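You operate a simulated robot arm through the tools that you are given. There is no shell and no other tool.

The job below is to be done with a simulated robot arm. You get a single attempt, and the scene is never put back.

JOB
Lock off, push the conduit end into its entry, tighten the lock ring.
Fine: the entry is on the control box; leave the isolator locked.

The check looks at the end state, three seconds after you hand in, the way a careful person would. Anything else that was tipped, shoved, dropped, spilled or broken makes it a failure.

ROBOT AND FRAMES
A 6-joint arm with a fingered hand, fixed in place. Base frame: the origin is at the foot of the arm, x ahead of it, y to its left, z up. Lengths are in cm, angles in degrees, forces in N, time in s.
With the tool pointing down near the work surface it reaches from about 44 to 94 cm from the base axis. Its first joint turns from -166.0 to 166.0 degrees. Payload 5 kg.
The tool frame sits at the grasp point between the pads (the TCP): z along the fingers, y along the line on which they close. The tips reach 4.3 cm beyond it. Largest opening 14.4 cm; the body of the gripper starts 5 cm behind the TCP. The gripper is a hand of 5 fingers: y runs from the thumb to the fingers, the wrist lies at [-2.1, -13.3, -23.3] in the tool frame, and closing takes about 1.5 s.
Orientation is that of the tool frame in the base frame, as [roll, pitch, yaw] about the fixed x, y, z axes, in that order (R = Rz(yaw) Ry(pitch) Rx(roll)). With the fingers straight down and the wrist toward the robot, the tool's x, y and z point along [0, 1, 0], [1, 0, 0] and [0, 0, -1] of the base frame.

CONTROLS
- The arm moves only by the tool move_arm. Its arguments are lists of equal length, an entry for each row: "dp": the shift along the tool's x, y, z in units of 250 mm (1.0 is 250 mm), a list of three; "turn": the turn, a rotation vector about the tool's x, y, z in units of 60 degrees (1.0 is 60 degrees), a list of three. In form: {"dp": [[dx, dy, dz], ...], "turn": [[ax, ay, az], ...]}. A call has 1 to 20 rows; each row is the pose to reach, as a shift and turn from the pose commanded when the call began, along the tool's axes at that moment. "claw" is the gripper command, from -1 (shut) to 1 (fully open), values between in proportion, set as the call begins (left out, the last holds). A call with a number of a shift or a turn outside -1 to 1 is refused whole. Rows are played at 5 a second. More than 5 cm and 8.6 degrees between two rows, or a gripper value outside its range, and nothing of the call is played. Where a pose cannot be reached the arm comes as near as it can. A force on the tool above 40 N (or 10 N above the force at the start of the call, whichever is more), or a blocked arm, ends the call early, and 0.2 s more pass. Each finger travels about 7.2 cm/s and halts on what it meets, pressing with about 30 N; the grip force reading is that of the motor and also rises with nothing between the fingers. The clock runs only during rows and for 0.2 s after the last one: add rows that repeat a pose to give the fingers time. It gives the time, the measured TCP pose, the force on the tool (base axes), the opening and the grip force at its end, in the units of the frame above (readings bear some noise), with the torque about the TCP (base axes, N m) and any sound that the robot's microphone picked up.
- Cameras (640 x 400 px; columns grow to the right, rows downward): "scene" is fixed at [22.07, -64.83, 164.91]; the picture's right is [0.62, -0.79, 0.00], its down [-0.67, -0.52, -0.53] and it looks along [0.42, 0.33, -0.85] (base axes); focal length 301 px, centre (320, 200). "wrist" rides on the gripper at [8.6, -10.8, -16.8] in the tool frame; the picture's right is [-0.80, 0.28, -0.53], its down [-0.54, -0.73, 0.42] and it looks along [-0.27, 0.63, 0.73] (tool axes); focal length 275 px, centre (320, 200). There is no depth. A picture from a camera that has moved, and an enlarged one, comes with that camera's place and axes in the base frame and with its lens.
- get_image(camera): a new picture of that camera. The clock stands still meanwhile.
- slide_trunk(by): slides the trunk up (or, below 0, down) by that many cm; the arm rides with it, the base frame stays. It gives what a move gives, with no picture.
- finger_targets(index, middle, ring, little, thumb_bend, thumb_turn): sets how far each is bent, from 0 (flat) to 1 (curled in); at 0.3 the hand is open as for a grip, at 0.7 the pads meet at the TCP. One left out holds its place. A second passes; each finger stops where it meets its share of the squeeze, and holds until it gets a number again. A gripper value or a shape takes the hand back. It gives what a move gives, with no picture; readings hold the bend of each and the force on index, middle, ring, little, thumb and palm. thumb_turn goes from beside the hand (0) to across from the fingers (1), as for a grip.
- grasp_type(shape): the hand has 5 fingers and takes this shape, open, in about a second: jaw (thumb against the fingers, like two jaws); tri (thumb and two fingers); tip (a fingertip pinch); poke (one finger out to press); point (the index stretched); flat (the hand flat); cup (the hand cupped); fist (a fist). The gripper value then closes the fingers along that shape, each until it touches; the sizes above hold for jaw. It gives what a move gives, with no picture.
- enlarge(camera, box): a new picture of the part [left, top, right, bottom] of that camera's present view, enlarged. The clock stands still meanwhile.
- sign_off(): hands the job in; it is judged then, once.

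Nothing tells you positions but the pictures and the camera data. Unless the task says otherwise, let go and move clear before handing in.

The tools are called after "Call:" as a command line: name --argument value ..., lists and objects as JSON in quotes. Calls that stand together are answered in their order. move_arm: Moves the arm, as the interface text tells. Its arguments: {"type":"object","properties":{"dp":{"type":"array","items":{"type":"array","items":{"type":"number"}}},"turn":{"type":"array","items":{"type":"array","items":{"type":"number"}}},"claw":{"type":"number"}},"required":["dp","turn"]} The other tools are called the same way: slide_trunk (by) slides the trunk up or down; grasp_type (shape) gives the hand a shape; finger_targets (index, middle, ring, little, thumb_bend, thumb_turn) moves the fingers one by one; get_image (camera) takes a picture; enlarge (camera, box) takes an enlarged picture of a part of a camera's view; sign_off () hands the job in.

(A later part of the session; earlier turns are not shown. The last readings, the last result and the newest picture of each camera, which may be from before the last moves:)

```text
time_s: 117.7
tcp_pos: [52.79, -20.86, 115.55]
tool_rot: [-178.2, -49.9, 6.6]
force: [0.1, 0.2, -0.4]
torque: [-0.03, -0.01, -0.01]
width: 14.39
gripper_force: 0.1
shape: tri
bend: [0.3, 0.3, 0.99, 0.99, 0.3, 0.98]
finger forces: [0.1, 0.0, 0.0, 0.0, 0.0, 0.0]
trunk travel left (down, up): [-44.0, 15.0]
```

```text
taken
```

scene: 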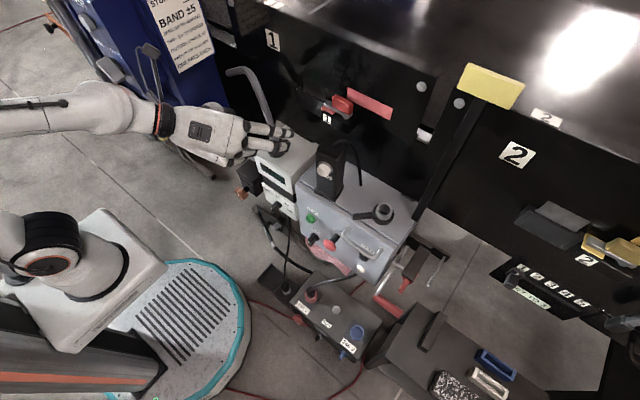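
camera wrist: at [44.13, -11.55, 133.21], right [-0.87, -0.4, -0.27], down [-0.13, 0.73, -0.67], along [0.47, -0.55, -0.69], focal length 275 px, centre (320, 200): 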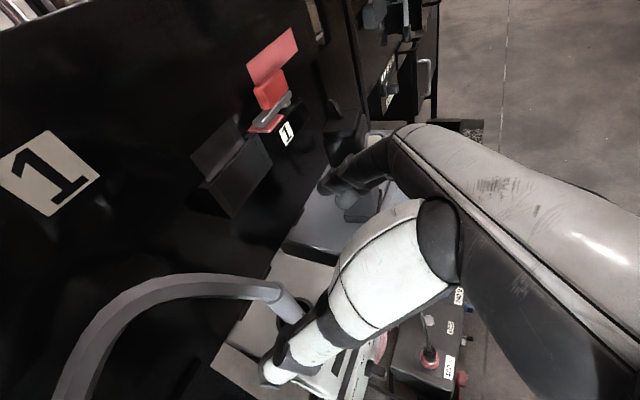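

Now it is reachable. I'll lower with the trunk to the grasp height of about 105.7, still 7 cm in front of the sleeve.

Call:
slide_trunk --by -9.8

Call:
get_image --camera "wrist"

Call:
enlarge --camera "scene" --box '[200, 80, 320, 200]'

```text
time_s: 119.0
tcp_pos: [52.78, -21.02, 105.88]
tool_rot: [-178.2, -49.8, 6.5]
force: [0.0, 0.1, -0.3]
torque: [0.01, -0.01, 0.02]
width: 14.39
gripper_force: 0.2
shape: tri
bend: [0.3, 0.3, 0.99, 0.99, 0.3, 0.98]
finger forces: [0.1, 0.1, 0.1, 0.0, 0.1, 0.0]
trunk travel left (down, up): [-34.2, 24.8]
```

```text
taken
camera wrist: at [44.12, -11.59, 123.43], right [-0.87, -0.4, -0.27], down [-0.13, 0.73, -0.67], along [0.47, -0.55, -0.69], focal length 275 px, centre (320, 200)
```

wrist: 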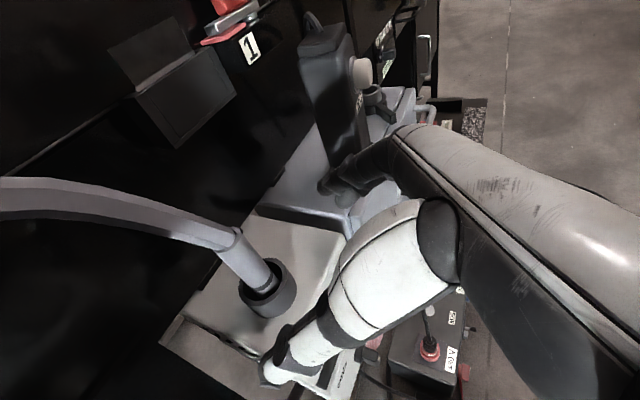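

```text
3.33 times, centred on (260, 140) of scene
camera zoom: at [22.07, -64.83, 164.91], right [0.62, -0.79, 0.0], down [-0.67, -0.52, -0.53], along [0.42, 0.33, -0.85], focal length 1002 px, centre (520, 400)
```

zoom: 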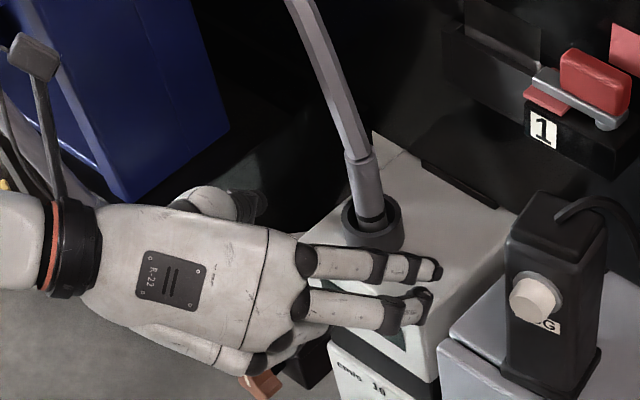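

The sleeve is now 7.6 cm ahead and 1.5 cm left of the TCP line, inside the open gap. I'll advance 60% and check.

Call:
move_arm --dp '[[0.041, -0.012, 0.045], [0.082, -0.024, 0.091], [0.123, -0.036, 0.136], [0.123, -0.036, 0.136]]' --turn '[[0, 0, 0], [0, 0, 0], [0, 0, 0], [0, 0, 0]]'

Call:
get_image --camera "wrist"

Call:
enlarge --camera "scene" --box '[210, 90, 310, 190]'

```text
time_s: 120.0
tcp_pos: [57.24, -19.53, 105.9]
tool_rot: [-178.2, -49.9, 6.6]
force: [-0.4, -0.1, 0.3]
torque: [-0.01, 0.02, -0.02]
width: 14.42
gripper_force: 0.2
shape: tri
bend: [0.3, 0.3, 0.99, 0.99, 0.3, 0.98]
finger forces: [0.0, 0.0, 0.1, 0.0, 0.1, 0.1]
trunk travel left (down, up): [-34.2, 24.8]
```

```text
taken
camera wrist: at [48.57, -10.1, 123.6], right [-0.87, -0.4, -0.27], down [-0.13, 0.73, -0.67], along [0.47, -0.55, -0.69], focal length 275 px, centre (320, 200)
```

wrist: 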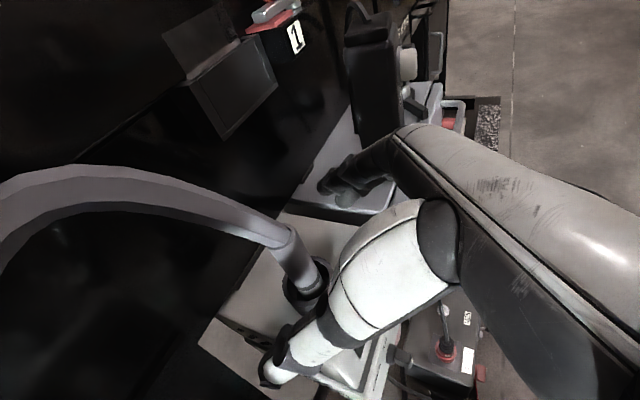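

```text
4.00 times, centred on (260, 140) of scene
camera zoom: at [22.07, -64.83, 164.91], right [0.62, -0.79, 0.0], down [-0.67, -0.52, -0.53], along [0.42, 0.33, -0.85], focal length 1202 px, centre (560, 440)
```

zoom: 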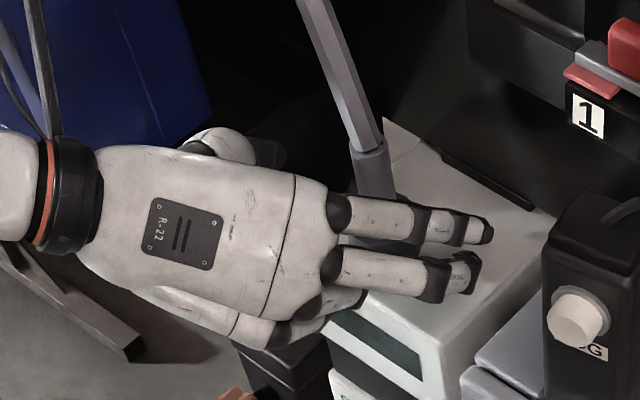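

The sleeve is between thumb and fingers. I'll advance the last 3 cm.

Call:
move_arm --dp '[[0.042, -0.011, 0.044], [0.084, -0.022, 0.088], [0.084, -0.022, 0.088]]' --turn '[[0, 0, 0], [0, 0, 0], [0, 0, 0]]'

Call:
get_image --camera "wrist"

Call:
enlarge --camera "scene" --box '[210, 90, 310, 190]'

```text
time_s: 120.8
tcp_pos: [60.11, -18.52, 106.2]
tool_rot: [-178.1, -50.0, 6.4]
force: [0.4, -0.1, 0.4]
torque: [-0.01, 0.0, -0.03]
width: 14.38
gripper_force: 0.0
shape: tri
bend: [0.3, 0.3, 0.99, 0.99, 0.3, 0.98]
finger forces: [0.1, 0.1, 0.1, 0.1, 0.0, 0.1]
trunk travel left (down, up): [-34.2, 24.8]
```

```text
taken
camera wrist: at [51.49, -9.13, 123.82], right [-0.87, -0.4, -0.27], down [-0.13, 0.73, -0.67], along [0.47, -0.55, -0.69], focal length 275 px, centre (320, 200)
```

wrist: 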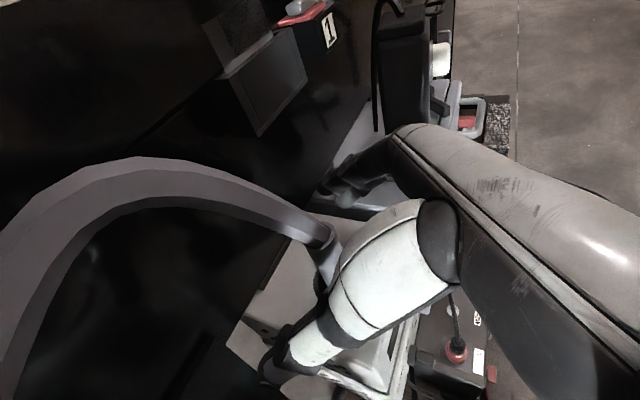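

```text
4.00 times, centred on (260, 140) of scene
camera zoom: at [22.07, -64.83, 164.91], right [0.62, -0.79, 0.0], down [-0.67, -0.52, -0.53], along [0.42, 0.33, -0.85], focal length 1202 px, centre (560, 440)
```

zoom: 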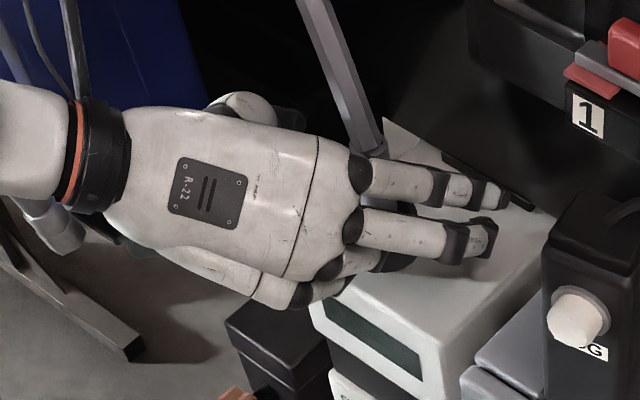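

The TCP is at the sleeve. I'll close the fingers on it.

Call:
move_arm --dp '[[0, 0, 0], [0, 0, 0], [0, 0, 0], [0, 0, 0], [0, 0, 0], [0, 0, 0], [0, 0, 0], [0, 0, 0], [0, 0, 0], [0, 0, 0]]' --turn '[[0, 0, 0], [0, 0, 0], [0, 0, 0], [0, 0, 0], [0, 0, 0], [0, 0, 0], [0, 0, 0], [0, 0, 0], [0, 0, 0], [0, 0, 0]]' --claw -1

Call:
get_image --camera "wrist"

Call:
enlarge --camera "scene" --box '[210, 60, 310, 190]'

```text
time_s: 123.0
tcp_pos: [60.03, -18.54, 106.27]
tool_rot: [-178.1, -49.8, 6.5]
force: [2.6, -2.0, 2.0]
torque: [-0.1, -0.11, -0.03]
width: 0.46
gripper_force: 29.8
shape: tri
bend: [0.7, 0.72, 1.0, 1.0, 0.76, 1.0]
finger forces: [0.4, 0.1, 0.1, 0.0, 1.8, 0.0]
trunk travel left (down, up): [-34.2, 24.8]
```

```text
taken
camera wrist: at [51.47, -9.16, 123.85], right [-0.87, -0.4, -0.27], down [-0.13, 0.73, -0.67], along [0.47, -0.55, -0.69], focal length 275 px, centre (320, 200)
```

wrist: 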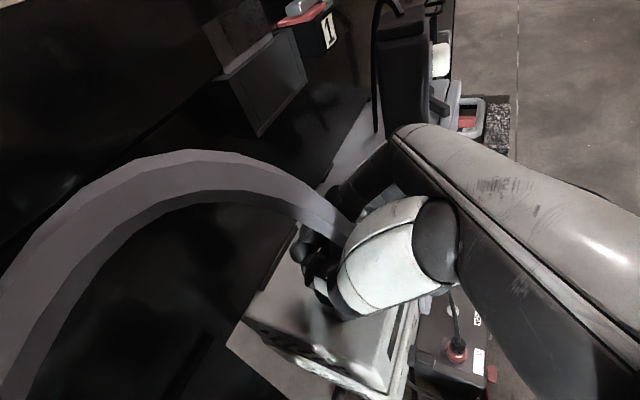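

```text
3.08 times, centred on (260, 125) of scene
camera zoom: at [22.07, -64.83, 164.91], right [0.62, -0.79, 0.0], down [-0.67, -0.52, -0.53], along [0.42, 0.33, -0.85], focal length 925 px, centre (505, 431)
```

zoom: 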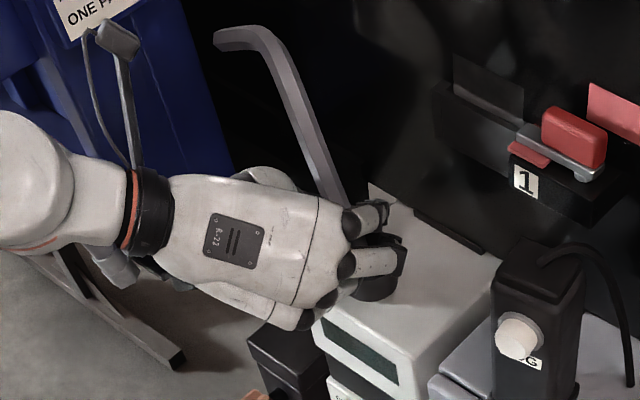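

The fingertips met beyond the sleeve (width 0.46), so the sleeve sits too deep in the hand. I'll reopen, back off about 1.8 cm and raise slightly, then check the sleeve's position.

Call:
move_arm --dp '[[0, 0, 0], [0, 0, 0], [0, 0, 0], [0, 0, 0], [0, 0, 0], [0, 0, 0], [0, 0, 0], [0, 0, 0]]' --turn '[[0, 0, 0], [0, 0, 0], [0, 0, 0], [0, 0, 0], [0, 0, 0], [0, 0, 0], [0, 0, 0], [0, 0, 0]]' --claw 1

Call:
move_arm --dp '[[-0.01, 0, -0.037], [-0.016, 0, -0.08], [-0.016, 0, -0.08]]' --turn '[[0, 0, 0], [0, 0, 0], [0, 0, 0]]'

Call:
enlarge --camera "wrist" --box '[240, 180, 400, 340]'

Call:
enlarge --camera "scene" --box '[210, 60, 310, 190]'

```text
time_s: 124.8
tcp_pos: [60.02, -18.41, 106.11]
tool_rot: [-178.1, -49.9, 6.5]
force: [0.3, -0.1, 0.3]
torque: [0.0, 0.02, 0.0]
width: 14.37
gripper_force: 0.1
shape: tri
bend: [0.3, 0.3, 0.99, 0.99, 0.3, 0.98]
finger forces: [0.0, 0.0, 0.0, 0.1, 0.0, 0.1]
trunk travel left (down, up): [-34.2, 24.8]
```

```text
time_s: 125.6
tcp_pos: [58.14, -18.58, 107.18]
tool_rot: [-178.0, -49.9, 6.3]
force: [0.4, -0.7, 0.3]
torque: [-0.03, -0.01, 0.03]
width: 14.37
gripper_force: 0.1
shape: tri
bend: [0.3, 0.3, 0.99, 0.99, 0.3, 0.98]
finger forces: [0.1, 0.1, 0.0, 0.0, 0.0, 0.0]
trunk travel left (down, up): [-34.2, 24.8]
```

```text
2.50 times, centred on (320, 260) of wrist
camera zoom: at [49.65, -9.38, 124.84], right [-0.87, -0.4, -0.27], down [-0.13, 0.73, -0.67], along [0.47, -0.55, -0.69], focal length 688 px, centre (320, 50)
```

zoom: 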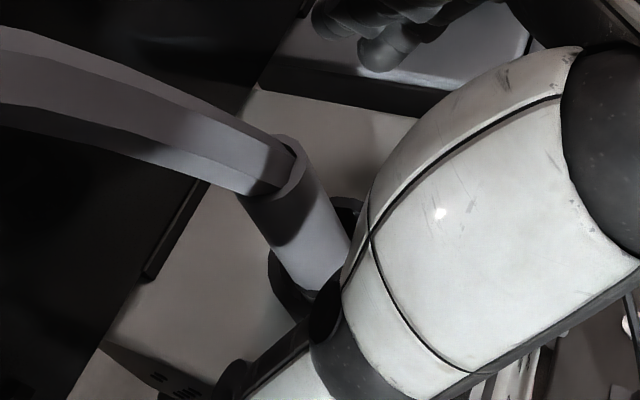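

```text
3.08 times, centred on (260, 125) of scene
camera zoom: at [22.07, -64.83, 164.91], right [0.62, -0.79, 0.0], down [-0.67, -0.52, -0.53], along [0.42, 0.33, -0.85], focal length 925 px, centre (505, 431)
```

zoom: 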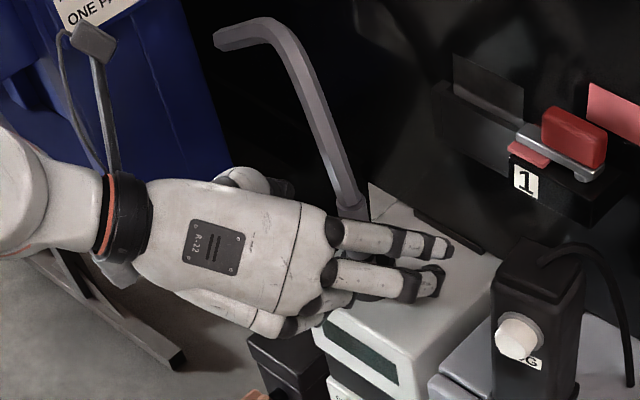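

The sleeve has shifted slightly within the loose cup, to about (60.4, -18.0). I'll trim the hand position by a few millimetres and close again.

Call:
move_arm --dp '[[0.0154, -0.013, 0.0184], [0.0154, -0.013, 0.0184]]' --turn '[[0, 0, 0], [0, 0, 0]]'

Call:
move_arm --dp '[[0, 0, 0], [0, 0, 0], [0, 0, 0], [0, 0, 0], [0, 0, 0], [0, 0, 0], [0, 0, 0], [0, 0, 0], [0, 0, 0], [0, 0, 0]]' --turn '[[0, 0, 0], [0, 0, 0], [0, 0, 0], [0, 0, 0], [0, 0, 0], [0, 0, 0], [0, 0, 0], [0, 0, 0], [0, 0, 0], [0, 0, 0]]' --claw -1

Call:
get_image --camera "wrist"

Call:
enlarge --camera "scene" --box '[210, 60, 310, 190]'

```text
time_s: 126.2
tcp_pos: [58.88, -18.33, 107.22]
tool_rot: [-178.1, -49.8, 6.5]
force: [0.6, 0.6, -0.1]
torque: [0.03, 0.01, 0.01]
width: 14.36
gripper_force: 0.1
shape: tri
bend: [0.3, 0.3, 0.99, 0.99, 0.3, 0.98]
finger forces: [0.0, 0.1, 0.0, 0.0, 0.0, 0.1]
trunk travel left (down, up): [-34.2, 24.8]
```

```text
time_s: 128.4
tcp_pos: [58.86, -18.25, 107.12]
tool_rot: [-178.0, -49.9, 6.4]
force: [-0.1, 0.9, 0.3]
torque: [-0.03, 0.07, 0.01]
width: 1.67
gripper_force: 30.5
shape: tri
bend: [0.71, 0.62, 1.0, 1.0, 0.74, 1.0]
finger forces: [10.9, 13.7, 0.1, 0.0, 25.8, 0.0]
trunk travel left (down, up): [-34.2, 24.8]
```

```text
taken
camera wrist: at [50.28, -8.98, 124.87], right [-0.87, -0.4, -0.27], down [-0.13, 0.73, -0.67], along [0.47, -0.55, -0.69], focal length 275 px, centre (320, 200)
```

wrist: 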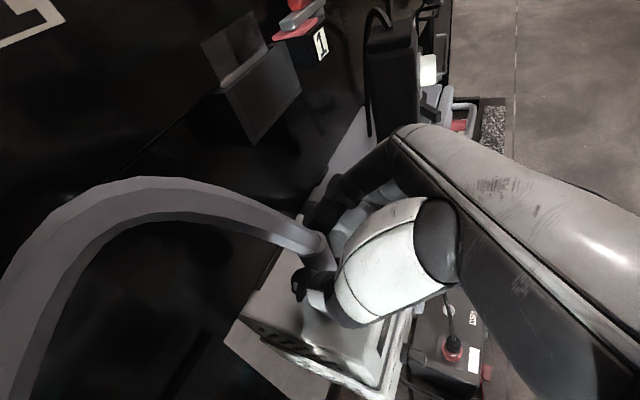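

```text
3.08 times, centred on (260, 125) of scene
camera zoom: at [22.07, -64.83, 164.91], right [0.62, -0.79, 0.0], down [-0.67, -0.52, -0.53], along [0.42, 0.33, -0.85], focal length 925 px, centre (505, 431)
```

zoom: 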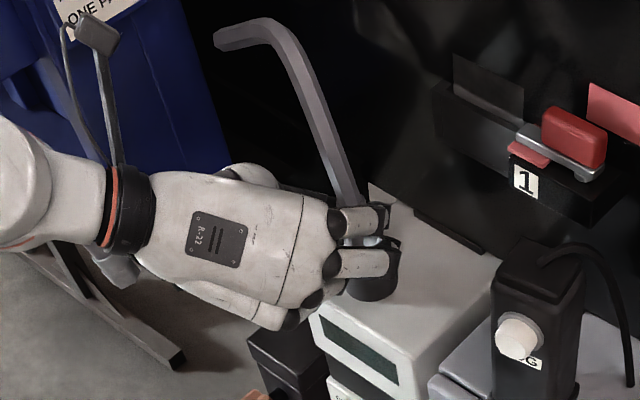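

The sleeve is gripped (index 11 N, middle 14 N, thumb 26 N). I'll lift 3 cm with the trunk and check that it comes along.

Call:
slide_trunk --by 3

Call:
get_image --camera "wrist"

Call:
enlarge --camera "scene" --box '[210, 60, 310, 190]'

```text
time_s: 129.1
tcp_pos: [58.93, -18.32, 110.19]
tool_rot: [-177.9, -49.9, 6.3]
force: [0.2, -0.1, -1.4]
torque: [0.01, 0.03, -0.01]
width: 1.69
gripper_force: 29.6
shape: tri
bend: [0.71, 0.62, 1.0, 1.0, 0.74, 1.0]
finger forces: [10.5, 13.5, 0.1, 0.0, 25.8, 0.1]
trunk travel left (down, up): [-37.2, 21.8]
```

```text
taken
camera wrist: at [50.29, -8.98, 127.86], right [-0.87, -0.4, -0.27], down [-0.13, 0.73, -0.67], along [0.47, -0.55, -0.69], focal length 275 px, centre (320, 200)
```

wrist: 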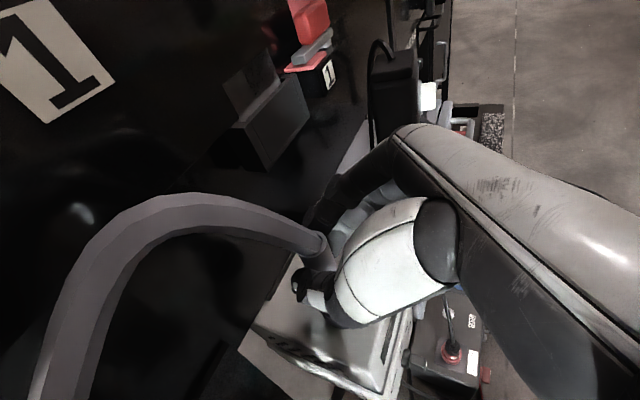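

```text
3.08 times, centred on (260, 125) of scene
camera zoom: at [22.07, -64.83, 164.91], right [0.62, -0.79, 0.0], down [-0.67, -0.52, -0.53], along [0.42, 0.33, -0.85], focal length 925 px, centre (505, 431)
```

zoom: 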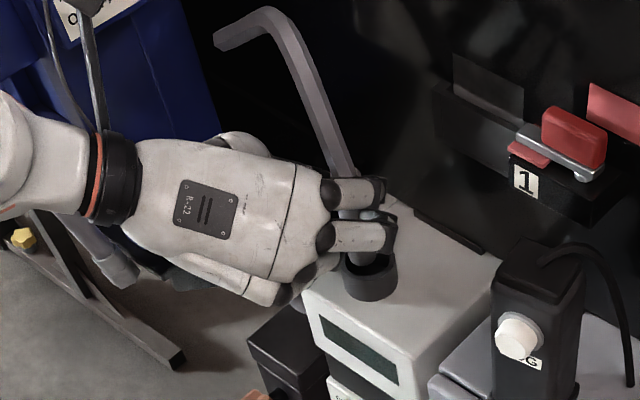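

The conduit follows the sleeve, but its far end seems to stay in place, so it looks flexible and anchored there. I'll zoom in on the far end before and after another small lift to understand this.

Call:
enlarge --camera "scene" --box '[215, 55, 275, 105]'

Call:
slide_trunk --by 3

Call:
enlarge --camera "scene" --box '[215, 55, 275, 105]'

Call:
get_image --camera "wrist"

Call:
enlarge --camera "scene" --box '[210, 60, 310, 190]'

```text
8.00 times, centred on (245, 80) of scene
camera zoom: at [22.07, -64.83, 164.91], right [0.62, -0.79, 0.0], down [-0.67, -0.52, -0.53], along [0.42, 0.33, -0.85], focal length 2405 px, centre (920, 1160)
```

zoom: 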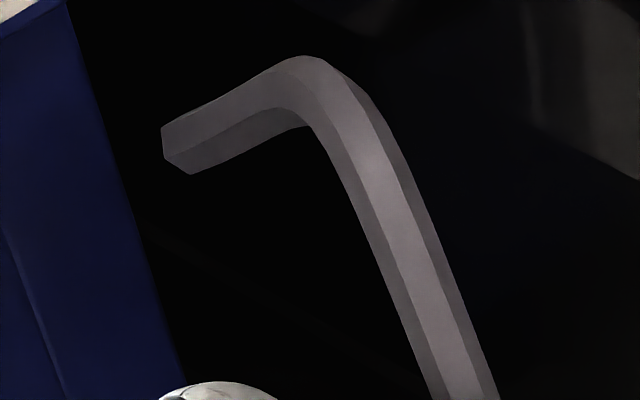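

```text
time_s: 129.9
tcp_pos: [58.92, -18.31, 113.19]
tool_rot: [-177.9, -49.9, 6.3]
force: [-0.7, -0.1, -2.9]
torque: [0.02, 0.05, -0.01]
width: 1.69
gripper_force: 30.2
shape: tri
bend: [0.71, 0.62, 1.0, 1.0, 0.74, 1.0]
finger forces: [10.5, 13.7, 0.0, 0.0, 25.9, 0.1]
trunk travel left (down, up): [-40.2, 18.8]
```

```text
8.00 times, centred on (245, 80) of scene
camera zoom: at [22.07, -64.83, 164.91], right [0.62, -0.79, 0.0], down [-0.67, -0.52, -0.53], along [0.42, 0.33, -0.85], focal length 2405 px, centre (920, 1160)
```

zoom: 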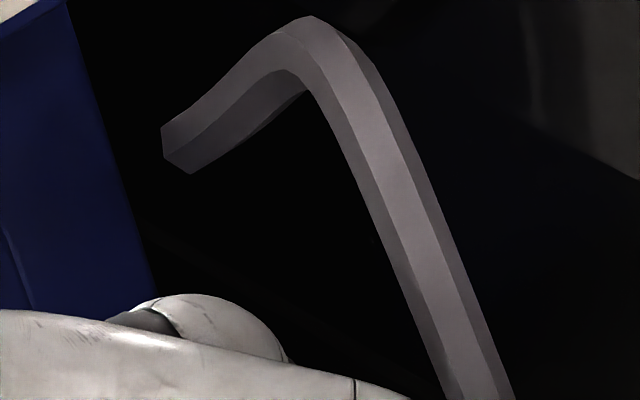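

```text
taken
camera wrist: at [50.29, -8.98, 130.87], right [-0.87, -0.4, -0.27], down [-0.13, 0.73, -0.67], along [0.47, -0.55, -0.69], focal length 275 px, centre (320, 200)
```

wrist: 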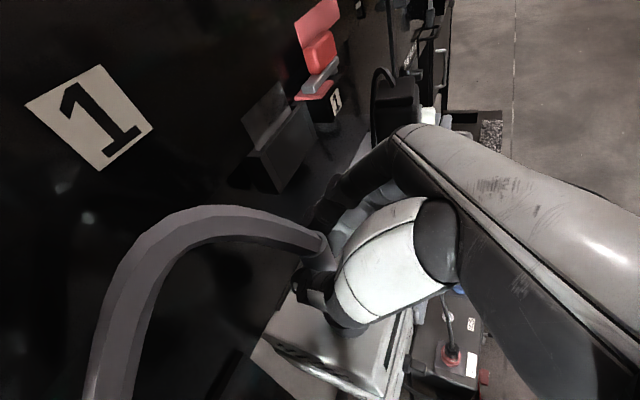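

```text
3.08 times, centred on (260, 125) of scene
camera zoom: at [22.07, -64.83, 164.91], right [0.62, -0.79, 0.0], down [-0.67, -0.52, -0.53], along [0.42, 0.33, -0.85], focal length 925 px, centre (505, 431)
```

zoom: 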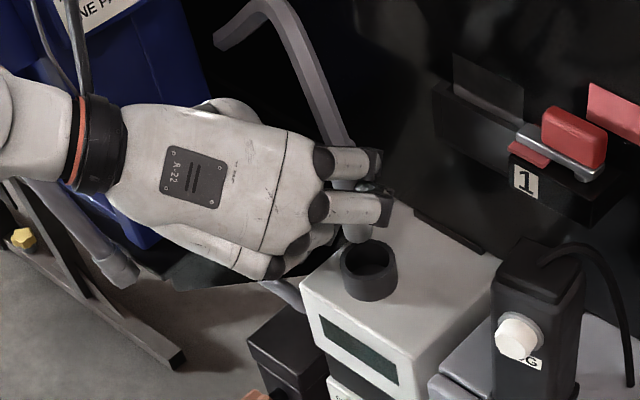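

The far end stays fixed and only the hose bends, so the conduit end is a free ferrule on a flexible hose and no tail rotation is needed. It is clear of the parking cup now. I'll pull straight back from the READY unit so I can carry it around in front of the JOG post.

Call:
slide_trunk --by 4

Call:
move_arm --dp '[[-0.064, -0.011, -0.076], [-0.128, -0.022, -0.152], [-0.192, -0.033, -0.228], [-0.256, -0.044, -0.304], [-0.256, -0.044, -0.304]]' --turn '[[0, 0, 0], [0, 0, 0], [0, 0, 0], [0, 0, 0], [0, 0, 0]]'

Call:
get_image --camera "wrist"

Call:
get_image --camera "scene"

```text
time_s: 130.7
tcp_pos: [58.83, -18.32, 117.23]
tool_rot: [-178.0, -49.9, 6.4]
force: [-0.1, -0.5, -2.2]
torque: [-0.01, 0.02, -0.01]
width: 1.7
gripper_force: 30.1
shape: tri
bend: [0.71, 0.62, 1.0, 1.0, 0.74, 1.0]
finger forces: [10.4, 13.6, 0.1, 0.0, 25.8, 0.0]
trunk travel left (down, up): [-44.2, 14.8]
```

```text
time_s: 131.9
tcp_pos: [48.99, -18.44, 117.03]
tool_rot: [-178.0, -49.7, 6.4]
force: [-0.6, 0.6, -1.9]
torque: [0.01, 0.06, -0.02]
width: 1.66
gripper_force: 30.2
shape: tri
bend: [0.72, 0.62, 1.0, 1.0, 0.74, 1.0]
finger forces: [10.5, 13.9, 0.0, 0.1, 25.7, 0.0]
trunk travel left (down, up): [-44.2, 14.8]
```

```text
taken
camera wrist: at [40.52, -9.04, 134.74], right [-0.88, -0.4, -0.27], down [-0.13, 0.73, -0.67], along [0.47, -0.55, -0.69], focal length 275 px, centre (320, 200)
```

wrist: 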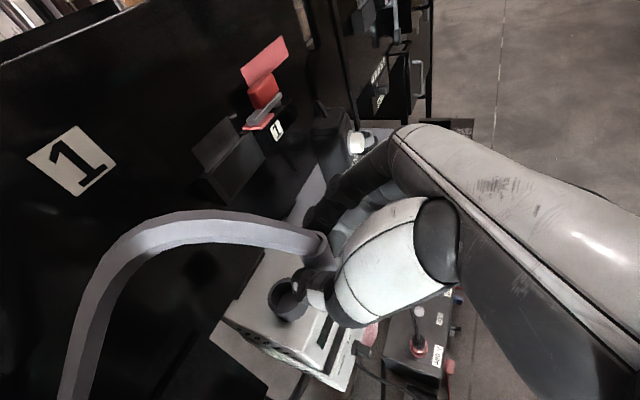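

```text
taken
```

scene: 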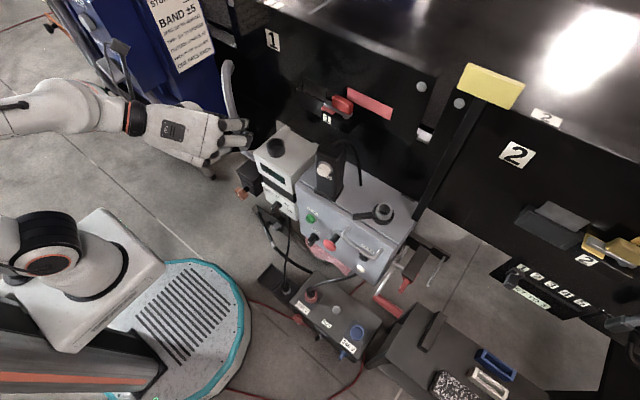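

The ferrule is held steadily and the parking cup is empty. I'll now carry it to the right, staying in front of the JOG post, and slowly turn the hand to a more comfortable azimuth.

Call:
move_arm --dp '[[-0.024, 0.141, -0.03], [-0.048, 0.283, -0.06], [-0.07, 0.424, -0.09], [-0.09, 0.566, -0.11], [-0.11, 0.707, -0.13], [-0.11, 0.707, -0.13]]' --turn '[[0.031, 0, -0.026], [0.061, 0, -0.052], [0.092, 0, -0.077], [0.122, 0, -0.103], [0.153, 0, -0.129], [0.153, 0, -0.129]]'

Call:
get_image --camera "wrist"

Call:
get_image --camera "scene"

```text
time_s: 132.6
tcp_pos: [51.99, -17.46, 118.46]
tool_rot: [-178.7, -50.6, 22.9]
force: [0.2, -1.4, -1.4]
torque: [-0.05, 0.04, 0.0]
width: 1.69
gripper_force: 30.3
shape: tri
bend: [0.72, 0.62, 1.0, 1.0, 0.74, 1.0]
finger forces: [10.9, 14.6, 0.0, 0.0, 25.8, 0.1]
trunk travel left (down, up): [-44.2, 14.8]
stopped in row 3: the arm was blocked; the commanded pose is now the measured one
```

```text
taken
camera wrist: at [40.92, -10.81, 135.98], right [-0.73, -0.63, -0.28], down [-0.31, 0.67, -0.68], along [0.61, -0.4, -0.68], focal length 275 px, centre (320, 200)
```

wrist: 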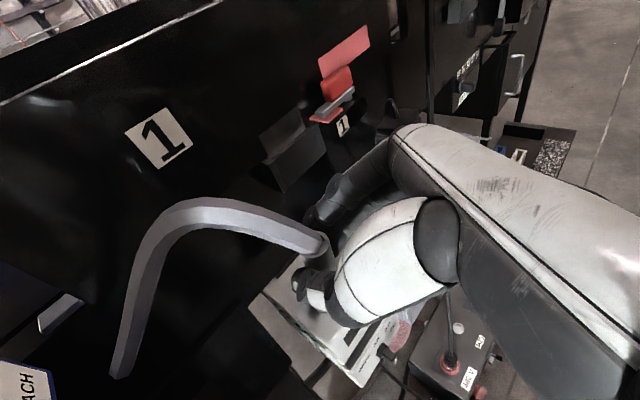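

```text
taken
```

scene: 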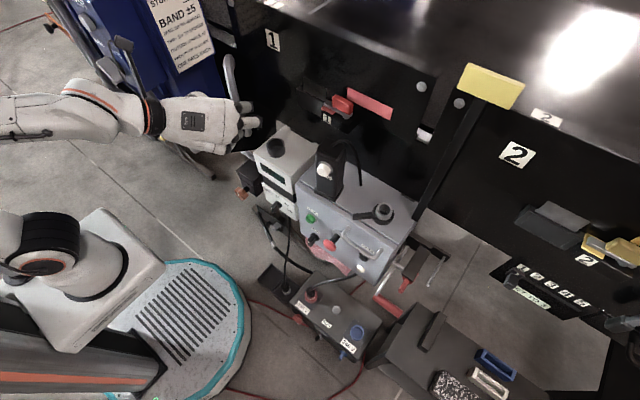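

The arm reported being blocked in mid-motion, with little force, so this looks like a joint-configuration change rather than a collision. I'll try a small, slow step to the right and see how it behaves.

Call:
move_arm --dp '[[0, 0.03, 0], [0, 0.06, 0], [0, 0.09, 0], [0, 0.12, 0], [0, 0.12, 0]]' --turn '[[0, 0, 0], [0, 0, 0], [0, 0, 0], [0, 0, 0], [0, 0, 0]]'

Call:
get_image --camera "scene"

```text
time_s: 134.0
tcp_pos: [54.1, -17.08, 120.01]
tool_rot: [179.1, -51.5, 28.0]
force: [-0.2, 0.1, -1.5]
torque: [-0.03, 0.0, 0.01]
width: 1.69
gripper_force: 30.2
shape: tri
bend: [0.72, 0.62, 1.0, 1.0, 0.74, 1.0]
finger forces: [10.8, 14.5, 0.1, 0.0, 25.8, 0.1]
trunk travel left (down, up): [-44.2, 14.8]
stopped in row 5: the arm was blocked; the commanded pose is now the measured one
```

```text
taken
```

scene: 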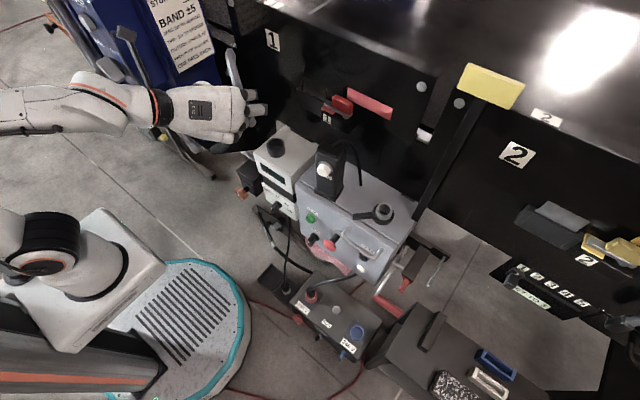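

The hand keeps drifting to a larger azimuth, which moves the wrist away from its inner reach limit. I'll go along with that: rotate further about the vertical in place (to about 48°) and then move right.

Call:
move_arm --dp '[[0, 0, 0], [0, 0, 0], [0, 0, 0], [0, 0, 0], [0, 0, 0], [0, 0, 0]]' --turn '[[0.065, 0, -0.052], [0.13, 0, -0.103], [0.195, 0, -0.155], [0.26, 0, -0.207], [0.26, 0, -0.207], [0.26, 0, -0.207]]'

Call:
get_image --camera "scene"

Call:
get_image --camera "wrist"

```text
time_s: 135.4
tcp_pos: [53.83, -17.28, 120.13]
tool_rot: [179.0, -51.3, 47.8]
force: [-0.3, 0.4, -2.5]
torque: [-0.02, 0.04, 0.04]
width: 1.75
gripper_force: 29.9
shape: tri
bend: [0.72, 0.62, 1.0, 1.0, 0.75, 1.0]
finger forces: [11.3, 16.7, 0.1, 0.1, 25.3, 0.1]
trunk travel left (down, up): [-44.2, 14.8]
```

```text
taken
```

scene: 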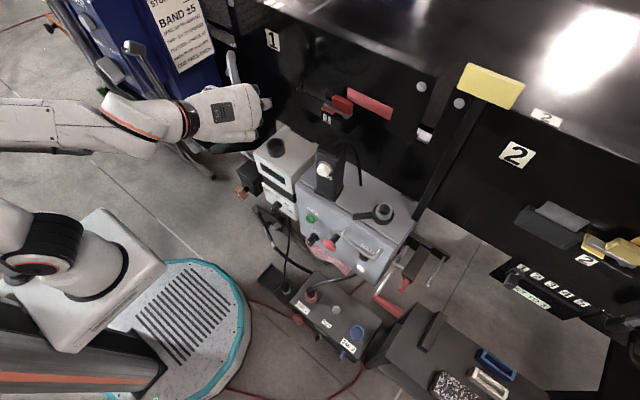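

```text
taken
camera wrist: at [40.65, -15.44, 137.21], right [-0.41, -0.86, -0.29], down [-0.53, 0.48, -0.7], along [0.74, -0.14, -0.66], focal length 275 px, centre (320, 200)
```

wrist: 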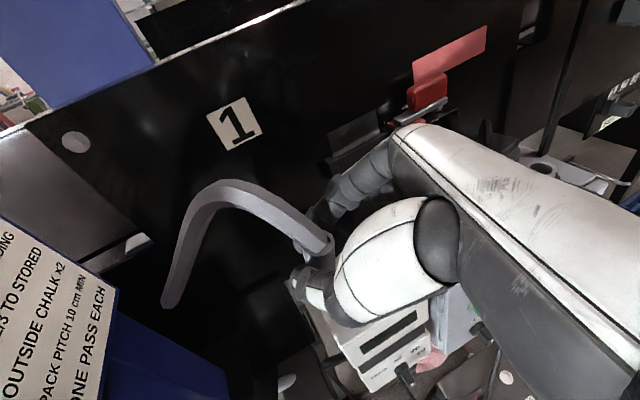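

That worked: azimuth is 48° and the arm moves freely. I'll now move to the right slowly in free air in front of the boxes.

Call:
move_arm --dp '[[-0.062, 0.044, -0.078], [-0.124, 0.089, -0.155], [-0.186, 0.133, -0.233], [-0.249, 0.178, -0.31], [-0.249, 0.178, -0.31]]' --turn '[[0, 0, 0], [0, 0, 0], [0, 0, 0], [0, 0, 0], [0, 0, 0]]'

Call:
move_arm --dp '[[-0.062, 0.044, -0.078], [-0.124, 0.089, -0.155], [-0.186, 0.133, -0.233], [-0.249, 0.178, -0.31], [-0.249, 0.178, -0.31]]' --turn '[[0, 0, 0], [0, 0, 0], [0, 0, 0], [0, 0, 0], [0, 0, 0]]'

Call:
get_image --camera "scene"

Call:
get_image --camera "wrist"

```text
time_s: 136.6
tcp_pos: [50.23, -27.68, 120.03]
tool_rot: [179.2, -51.3, 47.6]
force: [0.2, 0.5, -2.0]
torque: [0.0, 0.01, -0.02]
width: 1.73
gripper_force: 30.1
shape: tri
bend: [0.72, 0.62, 1.0, 1.0, 0.75, 1.0]
finger forces: [10.9, 16.7, 0.0, 0.0, 25.3, 0.0]
trunk travel left (down, up): [-44.2, 14.8]
```

```text
time_s: 137.8
tcp_pos: [46.76, -37.97, 120.13]
tool_rot: [179.1, -51.2, 47.6]
force: [1.2, 0.1, -2.3]
torque: [-0.02, 0.02, 0.02]
width: 1.73
gripper_force: 29.7
shape: tri
bend: [0.72, 0.62, 1.0, 1.0, 0.75, 1.0]
finger forces: [10.9, 16.7, 0.0, 0.0, 25.3, 0.0]
trunk travel left (down, up): [-44.2, 14.8]
```

```text
taken
```

scene: 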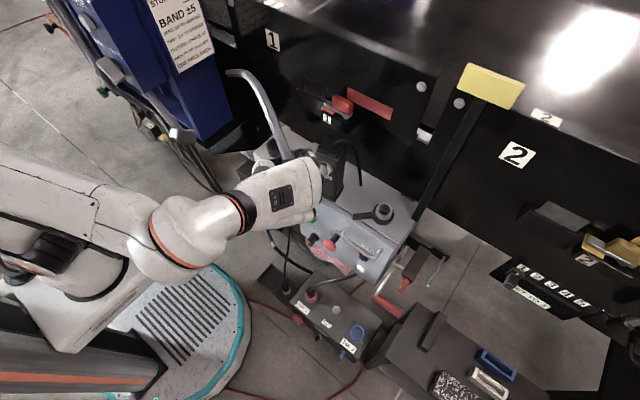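

```text
taken
camera wrist: at [33.49, -36.11, 137.27], right [-0.41, -0.86, -0.29], down [-0.53, 0.48, -0.7], along [0.74, -0.14, -0.66], focal length 275 px, centre (320, 200)
```

wrist: 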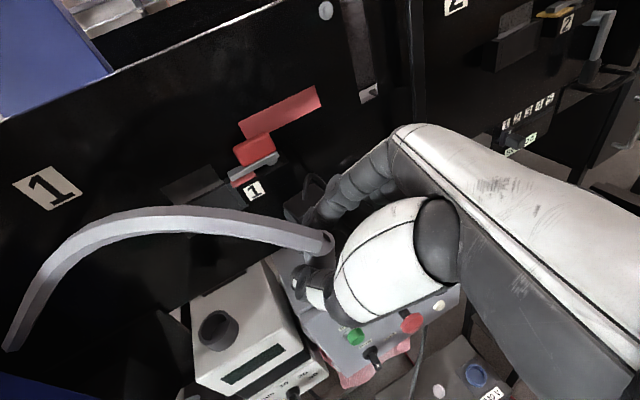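

The hose follows well. Before moving over the entry I'll zoom in on the cup from the scene camera to fix its centre as accurately as possible.

Call:
enlarge --camera "scene" --box '[360, 190, 410, 240]'

Call:
enlarge --camera "scene" --box '[250, 120, 350, 220]'

Call:
enlarge --camera "wrist" --box '[250, 190, 370, 310]'

```text
8.00 times, centred on (385, 215) of scene
camera zoom: at [22.07, -64.83, 164.91], right [0.62, -0.79, 0.0], down [-0.67, -0.52, -0.53], along [0.42, 0.33, -0.85], focal length 2405 px, centre (-200, 80)
```

zoom: 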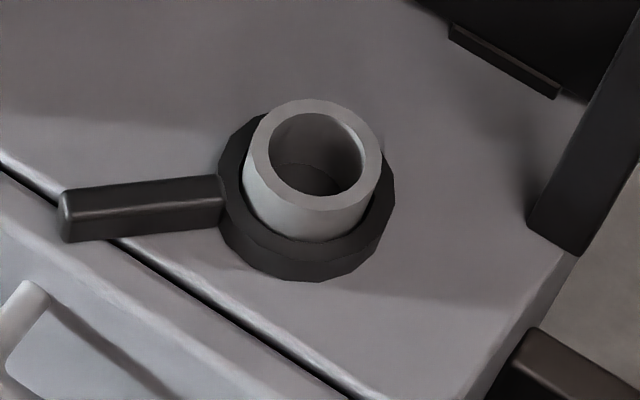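

```text
4.00 times, centred on (300, 170) of scene
camera zoom: at [22.07, -64.83, 164.91], right [0.62, -0.79, 0.0], down [-0.67, -0.52, -0.53], along [0.42, 0.33, -0.85], focal length 1202 px, centre (400, 320)
```

zoom: 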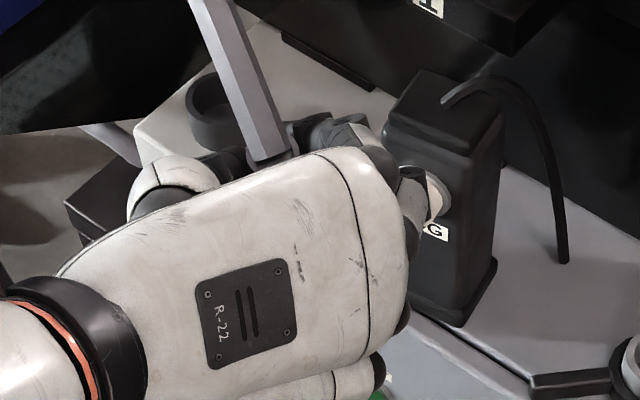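

```text
3.33 times, centred on (310, 250) of wrist
camera zoom: at [33.49, -36.11, 137.27], right [-0.41, -0.86, -0.29], down [-0.53, 0.48, -0.7], along [0.74, -0.14, -0.66], focal length 918 px, centre (353, 33)
```

zoom: 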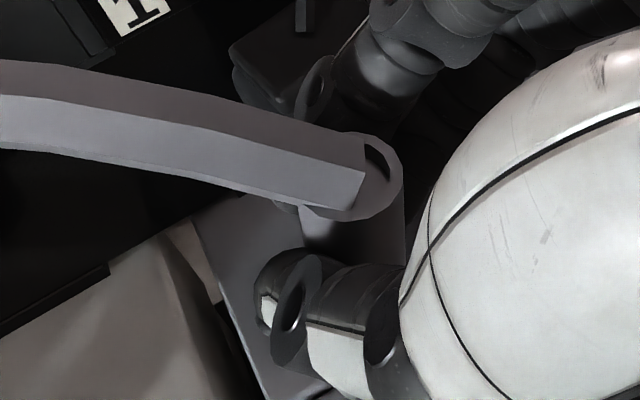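

The cup's bore is about 2.8 cm with its centre near (60.8, -54.2), rim at z of about 102.3. In the wrist view the ferrule has tipped about 16° in my grip, with its lower end forward. I can correct that by pitching the hand back about the closing axis, so I'll do that here in free air.

Call:
move_arm --dp '[[0, 0, 0], [0, 0, 0], [0, 0, 0], [0, 0, 0]]' --turn '[[0, -0.09, 0], [0, -0.18, 0], [0, -0.272, 0], [0, -0.272, 0]]'

Call:
enlarge --camera "wrist" --box '[250, 180, 370, 300]'

Call:
enlarge --camera "scene" --box '[250, 110, 360, 220]'

```text
time_s: 138.8
tcp_pos: [46.68, -37.96, 120.12]
tool_rot: [179.5, -34.9, 47.4]
force: [-0.8, -1.2, -2.1]
torque: [-0.04, -0.01, 0.01]
width: 1.76
gripper_force: 29.5
shape: tri
bend: [0.72, 0.62, 1.0, 1.0, 0.75, 1.0]
finger forces: [10.7, 16.5, 0.0, 0.0, 25.1, 0.1]
trunk travel left (down, up): [-44.2, 14.8]
```

```text
3.33 times, centred on (310, 240) of wrist
camera zoom: at [37.07, -32.31, 138.72], right [-0.45, -0.89, -0.02], down [-0.66, 0.34, -0.66], along [0.6, -0.29, -0.75], focal length 918 px, centre (353, 67)
```

zoom: 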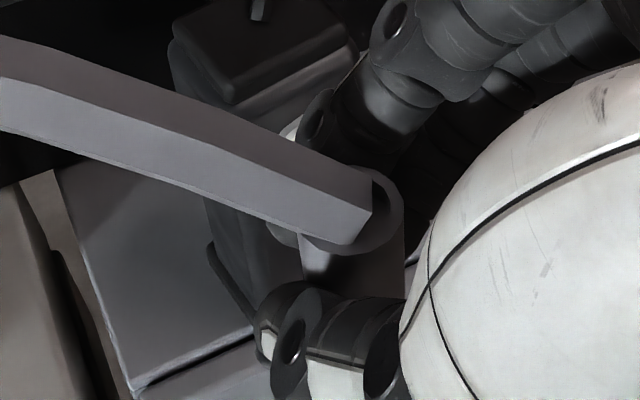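

```text
3.64 times, centred on (305, 165) of scene
camera zoom: at [22.07, -64.83, 164.91], right [0.62, -0.79, 0.0], down [-0.67, -0.52, -0.53], along [0.42, 0.33, -0.85], focal length 1093 px, centre (374, 327)
```

zoom: 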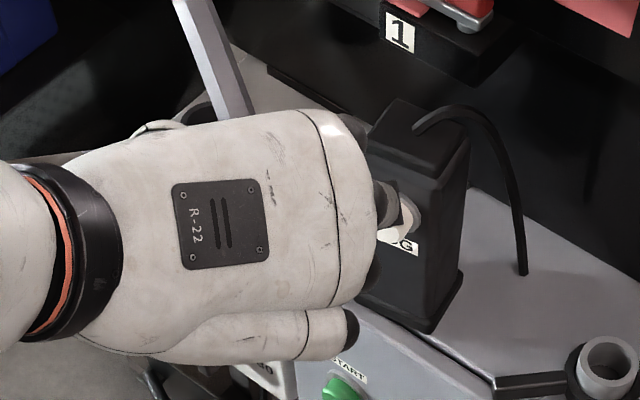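

The ferrule is vertical again in this view. For the entry I want the hand pointing nearly straight forward (azimuth about 3°) so the curled fingers stay clear of the sign pole near (65, -61). I'll move right and rotate at the same time, in free air in front of the control box.

Call:
move_arm --dp '[[-0.057, 0.059, -0.04], [-0.115, 0.118, -0.08], [-0.172, 0.177, -0.12], [-0.23, 0.235, -0.16], [-0.287, 0.294, -0.2], [-0.345, 0.353, -0.24], [-0.402, 0.412, -0.28], [-0.402, 0.412, -0.28]]' --turn '[[-0.06, 0, 0.086], [-0.12, 0, 0.172], [-0.18, 0, 0.258], [-0.239, 0, 0.343], [-0.299, 0, 0.429], [-0.359, 0, 0.515], [-0.419, 0, 0.601], [-0.419, 0, 0.601]]'

Call:
get_image --camera "wrist"

Call:
get_image --camera "scene"

```text
time_s: 140.6
tcp_pos: [45.87, -53.93, 120.2]
tool_rot: [179.7, -35.3, 3.1]
force: [0.5, 0.3, -2.8]
torque: [0.02, 0.03, 0.02]
width: 1.77
gripper_force: 30.1
shape: tri
bend: [0.72, 0.62, 1.0, 1.0, 0.75, 1.0]
finger forces: [10.4, 16.4, 0.0, 0.0, 24.9, 0.0]
trunk travel left (down, up): [-44.2, 14.8]
```

```text
taken
camera wrist: at [42.77, -43.19, 138.85], right [-0.94, -0.33, -0.02], down [-0.23, 0.71, -0.66], along [0.24, -0.62, -0.75], focal length 275 px, centre (320, 200)
```

wrist: 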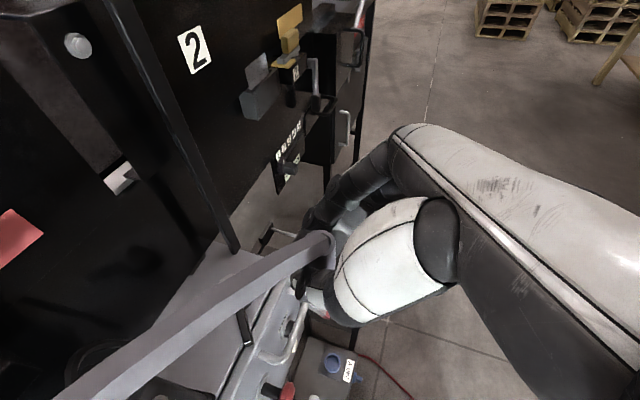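

```text
taken
```

scene: 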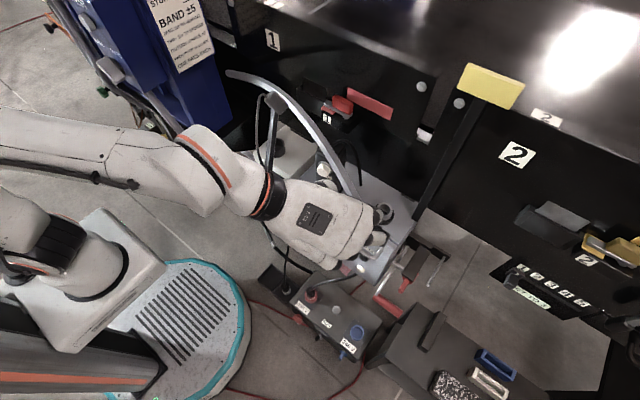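

I'm now in front of the entry at (45.9, -53.9, 120.2), azimuth 3°. I'll zoom in to measure the ferrule against the cup.

Call:
enlarge --camera "scene" --box '[330, 180, 420, 270]'

Call:
enlarge --camera "wrist" --box '[220, 190, 360, 330]'

```text
4.44 times, centred on (375, 225) of scene
camera zoom: at [22.07, -64.83, 164.91], right [0.62, -0.79, 0.0], down [-0.67, -0.52, -0.53], along [0.42, 0.33, -0.85], focal length 1336 px, centre (76, 89)
```

zoom: 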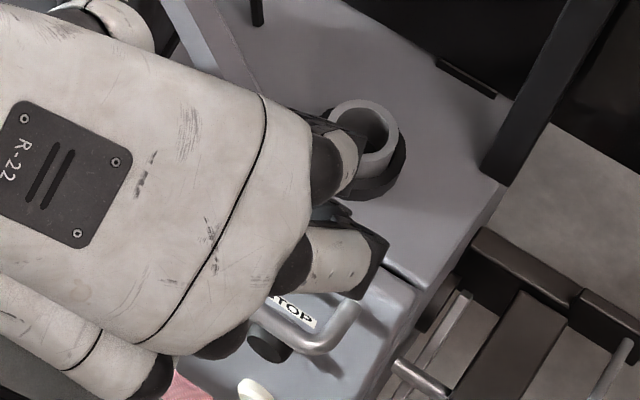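

```text
2.86 times, centred on (290, 260) of wrist
camera zoom: at [42.77, -43.19, 138.85], right [-0.94, -0.33, -0.02], down [-0.23, 0.71, -0.66], along [0.24, -0.62, -0.75], focal length 786 px, centre (406, 29)
```

zoom: 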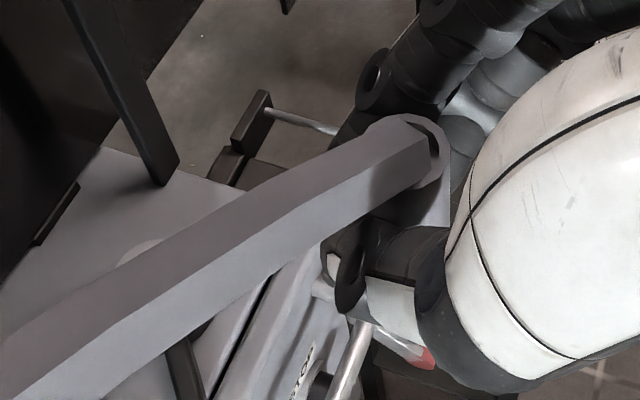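

The ferrule looks vertical. I can't see its tip directly because the hand hides it, so I'll hover above the cup using my estimate and then check what is visible around the rim before lowering.

Call:
move_arm --dp '[[0.113, 0.007, 0.08], [0.225, 0.015, 0.159], [0.338, 0.022, 0.239], [0.45, 0.03, 0.318], [0.45, 0.03, 0.318]]' --turn '[[0, 0, 0], [0, 0, 0], [0, 0, 0], [0, 0, 0], [0, 0, 0]]'

Call:
slide_trunk --by -6

Call:
enlarge --camera "scene" --box '[340, 170, 430, 260]'

Call:
enlarge --camera "wrist" --box '[220, 190, 360, 330]'

Call:
get_image --camera "wrist"

```text
time_s: 141.8
tcp_pos: [59.95, -54.06, 120.16]
tool_rot: [179.5, -35.4, 3.3]
force: [0.9, -0.6, -1.9]
torque: [0.01, 0.06, 0.0]
width: 1.75
gripper_force: 29.9
shape: tri
bend: [0.72, 0.62, 1.0, 1.0, 0.75, 1.0]
finger forces: [10.3, 16.4, 0.0, 0.1, 24.8, 0.0]
trunk travel left (down, up): [-44.2, 14.8]
```

```text
time_s: 142.8
tcp_pos: [59.8, -54.13, 114.27]
tool_rot: [179.7, -35.4, 3.2]
force: [-0.5, -0.3, -2.1]
torque: [-0.01, 0.03, -0.01]
width: 1.74
gripper_force: 29.5
shape: tri
bend: [0.72, 0.62, 1.0, 1.0, 0.75, 1.0]
finger forces: [10.5, 16.4, 0.1, 0.0, 24.9, 0.0]
trunk travel left (down, up): [-38.2, 20.8]
```

```text
4.44 times, centred on (385, 215) of scene
camera zoom: at [22.07, -64.83, 164.91], right [0.62, -0.79, 0.0], down [-0.67, -0.52, -0.53], along [0.42, 0.33, -0.85], focal length 1336 px, centre (31, 133)
```

zoom: 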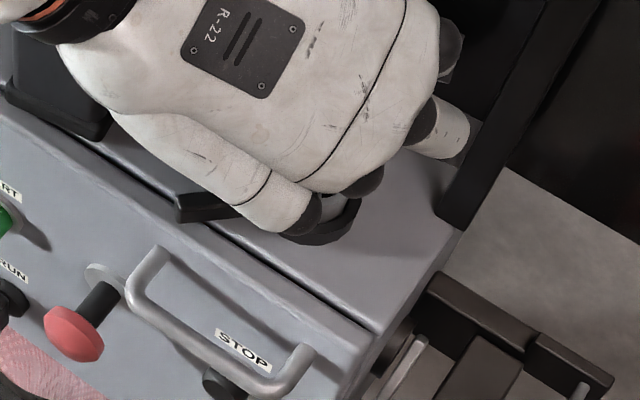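

```text
2.86 times, centred on (290, 260) of wrist
camera zoom: at [56.68, -43.26, 132.85], right [-0.94, -0.33, -0.02], down [-0.24, 0.71, -0.66], along [0.24, -0.62, -0.75], focal length 786 px, centre (406, 29)
```

zoom: 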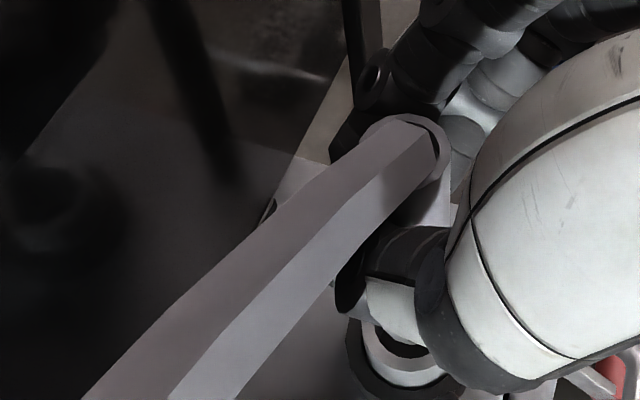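

```text
taken
camera wrist: at [56.68, -43.26, 132.85], right [-0.94, -0.33, -0.02], down [-0.24, 0.71, -0.66], along [0.24, -0.62, -0.75], focal length 275 px, centre (320, 200)
```

wrist: 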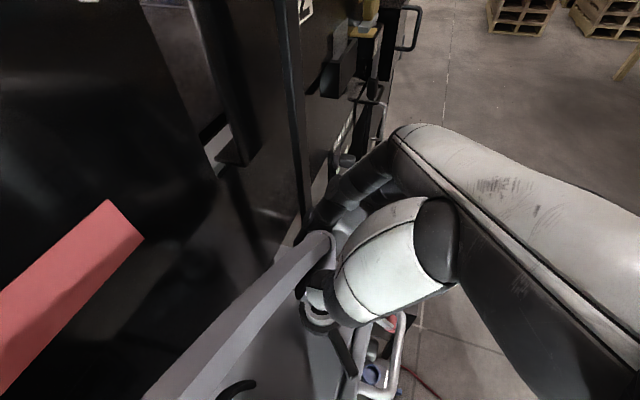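

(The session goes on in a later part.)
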